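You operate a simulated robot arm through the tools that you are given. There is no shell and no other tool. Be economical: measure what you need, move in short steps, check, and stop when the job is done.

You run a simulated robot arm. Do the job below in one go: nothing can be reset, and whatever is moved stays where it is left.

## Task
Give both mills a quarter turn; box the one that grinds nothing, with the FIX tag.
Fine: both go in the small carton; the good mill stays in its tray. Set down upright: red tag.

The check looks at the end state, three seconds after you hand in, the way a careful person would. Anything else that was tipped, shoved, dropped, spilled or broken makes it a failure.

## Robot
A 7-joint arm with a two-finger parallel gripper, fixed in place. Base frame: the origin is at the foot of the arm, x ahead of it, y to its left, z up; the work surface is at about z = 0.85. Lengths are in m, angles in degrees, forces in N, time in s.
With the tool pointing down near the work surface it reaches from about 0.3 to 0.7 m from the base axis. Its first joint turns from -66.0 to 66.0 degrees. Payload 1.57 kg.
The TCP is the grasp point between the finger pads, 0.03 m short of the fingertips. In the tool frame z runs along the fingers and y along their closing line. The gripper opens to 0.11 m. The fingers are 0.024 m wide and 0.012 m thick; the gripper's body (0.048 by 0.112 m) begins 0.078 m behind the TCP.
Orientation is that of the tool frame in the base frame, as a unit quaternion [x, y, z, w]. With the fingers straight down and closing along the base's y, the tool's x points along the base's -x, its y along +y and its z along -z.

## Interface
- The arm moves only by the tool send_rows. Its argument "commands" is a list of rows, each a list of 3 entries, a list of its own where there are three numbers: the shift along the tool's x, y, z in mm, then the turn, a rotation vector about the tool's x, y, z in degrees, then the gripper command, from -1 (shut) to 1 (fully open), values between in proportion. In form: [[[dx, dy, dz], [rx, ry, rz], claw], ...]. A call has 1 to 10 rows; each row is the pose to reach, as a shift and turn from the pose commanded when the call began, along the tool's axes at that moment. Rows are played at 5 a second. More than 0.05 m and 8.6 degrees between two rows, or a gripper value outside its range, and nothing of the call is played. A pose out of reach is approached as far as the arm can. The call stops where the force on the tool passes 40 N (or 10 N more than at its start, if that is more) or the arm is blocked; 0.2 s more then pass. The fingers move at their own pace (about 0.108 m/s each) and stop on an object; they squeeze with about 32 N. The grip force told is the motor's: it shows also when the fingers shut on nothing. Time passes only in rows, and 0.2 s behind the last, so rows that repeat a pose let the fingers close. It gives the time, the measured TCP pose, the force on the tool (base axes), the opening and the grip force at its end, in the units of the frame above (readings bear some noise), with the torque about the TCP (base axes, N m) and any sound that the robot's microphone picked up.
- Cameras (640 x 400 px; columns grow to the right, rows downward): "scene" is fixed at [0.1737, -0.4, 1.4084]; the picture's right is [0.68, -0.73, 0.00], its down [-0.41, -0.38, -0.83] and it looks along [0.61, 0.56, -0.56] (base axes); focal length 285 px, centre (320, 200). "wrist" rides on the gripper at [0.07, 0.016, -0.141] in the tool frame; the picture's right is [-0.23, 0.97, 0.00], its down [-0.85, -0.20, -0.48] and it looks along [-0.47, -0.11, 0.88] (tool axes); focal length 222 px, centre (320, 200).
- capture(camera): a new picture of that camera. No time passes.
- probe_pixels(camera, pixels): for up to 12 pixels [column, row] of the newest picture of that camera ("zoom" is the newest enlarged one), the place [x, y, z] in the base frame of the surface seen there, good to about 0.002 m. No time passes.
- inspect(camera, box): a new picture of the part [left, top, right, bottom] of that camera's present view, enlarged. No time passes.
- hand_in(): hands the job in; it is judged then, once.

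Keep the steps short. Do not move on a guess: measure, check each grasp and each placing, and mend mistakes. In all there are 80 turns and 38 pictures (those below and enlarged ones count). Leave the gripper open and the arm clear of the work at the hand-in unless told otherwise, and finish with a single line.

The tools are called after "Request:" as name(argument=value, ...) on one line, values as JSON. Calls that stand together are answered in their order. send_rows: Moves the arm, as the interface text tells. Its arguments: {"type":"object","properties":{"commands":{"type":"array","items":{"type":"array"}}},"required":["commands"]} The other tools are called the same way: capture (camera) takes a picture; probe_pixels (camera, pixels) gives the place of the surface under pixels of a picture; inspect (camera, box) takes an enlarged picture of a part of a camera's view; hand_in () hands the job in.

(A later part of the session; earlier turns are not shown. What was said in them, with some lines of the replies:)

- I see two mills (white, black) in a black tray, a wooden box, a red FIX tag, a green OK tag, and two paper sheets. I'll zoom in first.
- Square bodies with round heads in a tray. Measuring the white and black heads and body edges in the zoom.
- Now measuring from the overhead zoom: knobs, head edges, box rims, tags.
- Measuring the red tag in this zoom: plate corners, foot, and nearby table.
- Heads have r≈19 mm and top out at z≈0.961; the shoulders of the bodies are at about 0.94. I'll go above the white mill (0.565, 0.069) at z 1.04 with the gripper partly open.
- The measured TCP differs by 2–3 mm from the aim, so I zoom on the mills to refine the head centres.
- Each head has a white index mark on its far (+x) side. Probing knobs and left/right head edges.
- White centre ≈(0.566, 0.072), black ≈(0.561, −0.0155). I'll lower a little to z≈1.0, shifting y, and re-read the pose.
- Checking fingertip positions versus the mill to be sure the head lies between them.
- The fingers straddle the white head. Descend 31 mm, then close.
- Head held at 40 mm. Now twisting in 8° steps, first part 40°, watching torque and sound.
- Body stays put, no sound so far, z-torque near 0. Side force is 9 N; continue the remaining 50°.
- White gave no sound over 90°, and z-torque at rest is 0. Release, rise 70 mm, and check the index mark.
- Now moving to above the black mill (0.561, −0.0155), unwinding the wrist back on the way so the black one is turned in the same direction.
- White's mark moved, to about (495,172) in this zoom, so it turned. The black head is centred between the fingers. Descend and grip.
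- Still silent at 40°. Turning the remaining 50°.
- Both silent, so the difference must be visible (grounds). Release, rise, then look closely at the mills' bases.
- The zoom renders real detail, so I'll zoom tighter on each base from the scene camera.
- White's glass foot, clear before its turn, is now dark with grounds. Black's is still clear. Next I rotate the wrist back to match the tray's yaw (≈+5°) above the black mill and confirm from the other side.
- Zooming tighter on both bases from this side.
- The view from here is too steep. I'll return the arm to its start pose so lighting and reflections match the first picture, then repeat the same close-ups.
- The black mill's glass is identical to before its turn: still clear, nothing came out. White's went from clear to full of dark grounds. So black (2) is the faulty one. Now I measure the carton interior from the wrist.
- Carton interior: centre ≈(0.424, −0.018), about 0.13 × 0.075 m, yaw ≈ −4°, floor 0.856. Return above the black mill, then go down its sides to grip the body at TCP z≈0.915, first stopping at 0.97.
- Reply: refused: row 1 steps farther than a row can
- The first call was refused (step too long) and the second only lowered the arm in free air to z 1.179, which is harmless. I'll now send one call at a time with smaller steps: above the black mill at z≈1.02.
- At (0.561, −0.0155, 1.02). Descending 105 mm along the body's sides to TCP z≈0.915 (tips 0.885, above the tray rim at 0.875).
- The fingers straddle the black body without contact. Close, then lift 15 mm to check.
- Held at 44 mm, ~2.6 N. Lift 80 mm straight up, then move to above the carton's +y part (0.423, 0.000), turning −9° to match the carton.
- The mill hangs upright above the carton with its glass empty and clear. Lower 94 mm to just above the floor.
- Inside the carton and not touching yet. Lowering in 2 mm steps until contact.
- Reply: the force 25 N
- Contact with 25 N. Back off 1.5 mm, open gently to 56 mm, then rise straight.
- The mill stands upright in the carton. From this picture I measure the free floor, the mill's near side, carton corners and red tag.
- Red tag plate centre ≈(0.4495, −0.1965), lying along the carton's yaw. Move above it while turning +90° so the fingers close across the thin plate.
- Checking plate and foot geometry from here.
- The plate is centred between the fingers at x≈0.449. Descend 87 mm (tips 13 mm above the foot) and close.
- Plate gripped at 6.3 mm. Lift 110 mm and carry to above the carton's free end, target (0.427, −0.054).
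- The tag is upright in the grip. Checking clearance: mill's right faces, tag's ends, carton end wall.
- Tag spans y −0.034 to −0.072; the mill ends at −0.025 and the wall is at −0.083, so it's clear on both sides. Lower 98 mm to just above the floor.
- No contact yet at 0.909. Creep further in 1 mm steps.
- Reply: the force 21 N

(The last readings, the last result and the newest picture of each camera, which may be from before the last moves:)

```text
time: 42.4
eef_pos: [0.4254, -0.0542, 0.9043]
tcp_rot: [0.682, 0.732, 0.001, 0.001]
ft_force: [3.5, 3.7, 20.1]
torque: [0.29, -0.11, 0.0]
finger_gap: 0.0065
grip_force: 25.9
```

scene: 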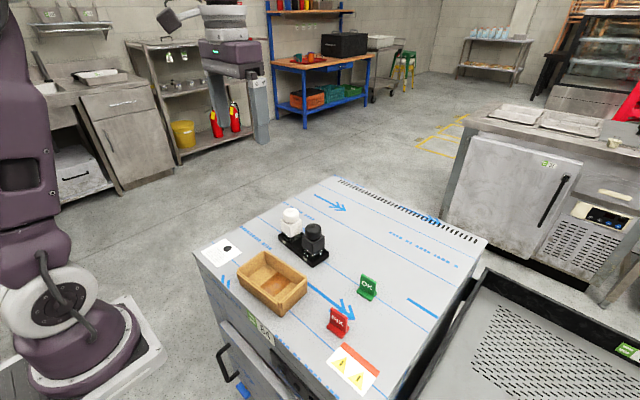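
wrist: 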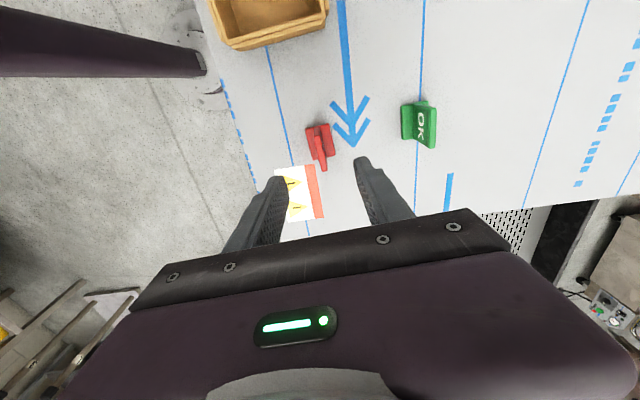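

Contact with the floor (20 N). Back off 0.7 mm, open to 30 mm, rise straight.

Request:
send_rows(commands=[[[0, 0, -0.7], [0, 0, 0], -1], [[0, 0, -0.7], [0, 0, 0], -0.7], [[0, 0, -0.7], [0, 0, 0], -0.45], [[0, 0, -0.7], [0, 0, 0], -0.45], [[0, 0, -25], [0, 0, 0], -0.45], [[0, 0, -60], [0, 0, 0], -0.45], [[0, 0, -100], [0, 0, 0], -0.45], [[0, 0, -145], [0, 0, 0], -0.45], [[0, 0, -190], [0, 0, 0], 0.5], [[0, 0, -230], [0, 0, 0], 1]])

Request:
inspect(camera="scene", box=[210, 190, 390, 350])

```text
time: 44.6
eef_pos: [0.4252, -0.0523, 1.1366]
tcp_rot: [0.682, 0.731, 0.001, 0.0]
ft_force: [0.7, 0.3, -0.3]
torque: [-0.02, -0.02, -0.03]
finger_gap: 0.1101
grip_force: 0.0
```

```text
2.50 times, centred on (300, 270) of scene
```

zoom: 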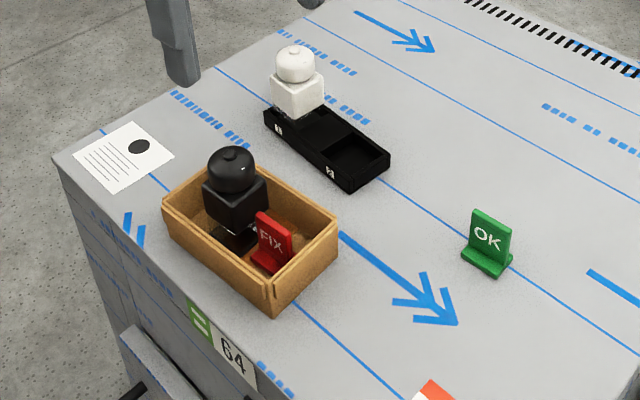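

The black mill and FIX tag stand in the carton; the white mill and OK tag are untouched. One last close look at white's glass and the tag.

Request:
inspect(camera="scene", box=[282, 206, 310, 246])

Request:
inspect(camera="scene", box=[250, 245, 350, 325])

```text
10.00 times, centred on (296, 226) of scene
```

zoom: 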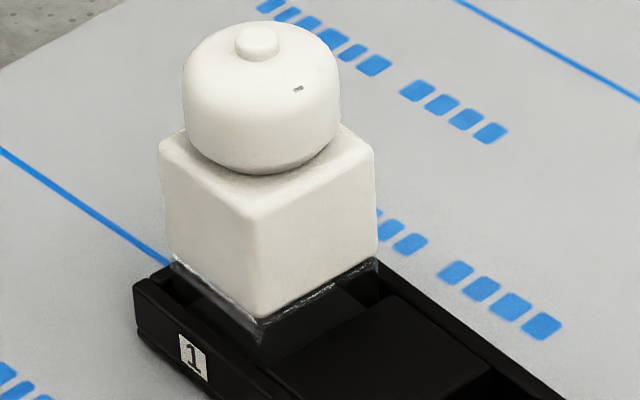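

```text
5.00 times, centred on (300, 285) of scene
```

zoom: 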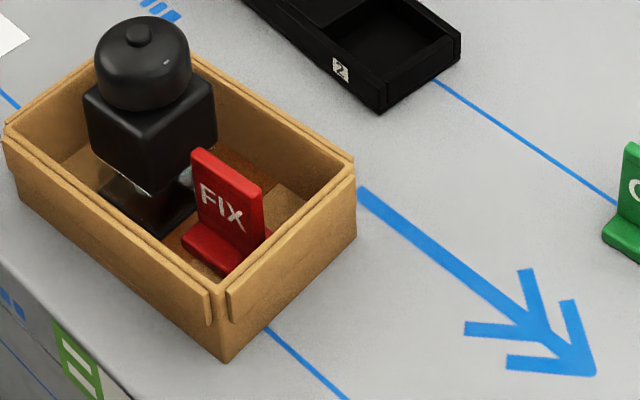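

The lower part of the black mill's glass foot looks dark in the carton, so I'll use the last picture for a tight look before handing in.

Request:
inspect(camera="scene", box=[262, 268, 292, 294])

```text
15.38 times, centred on (277, 281) of scene
```

zoom: 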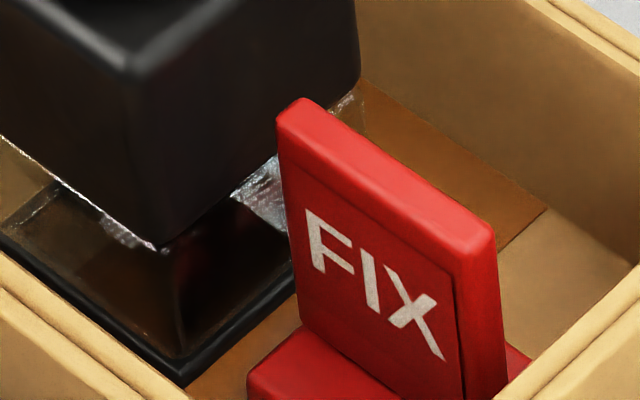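

The foot is transparent: I can see the carton and the tag's red through it, above a thin black base plate. It holds no grounds, so black is the faulty mill. The gripper is open and clear, so I'm handing in.

Request:
hand_in()

```text
The job is handed in.
```

Both mills got a quarter turn: the black one (2) ground nothing and is now in the small carton with the FIX tag upright beside it, while the white one (1) ground and stays in its tray.
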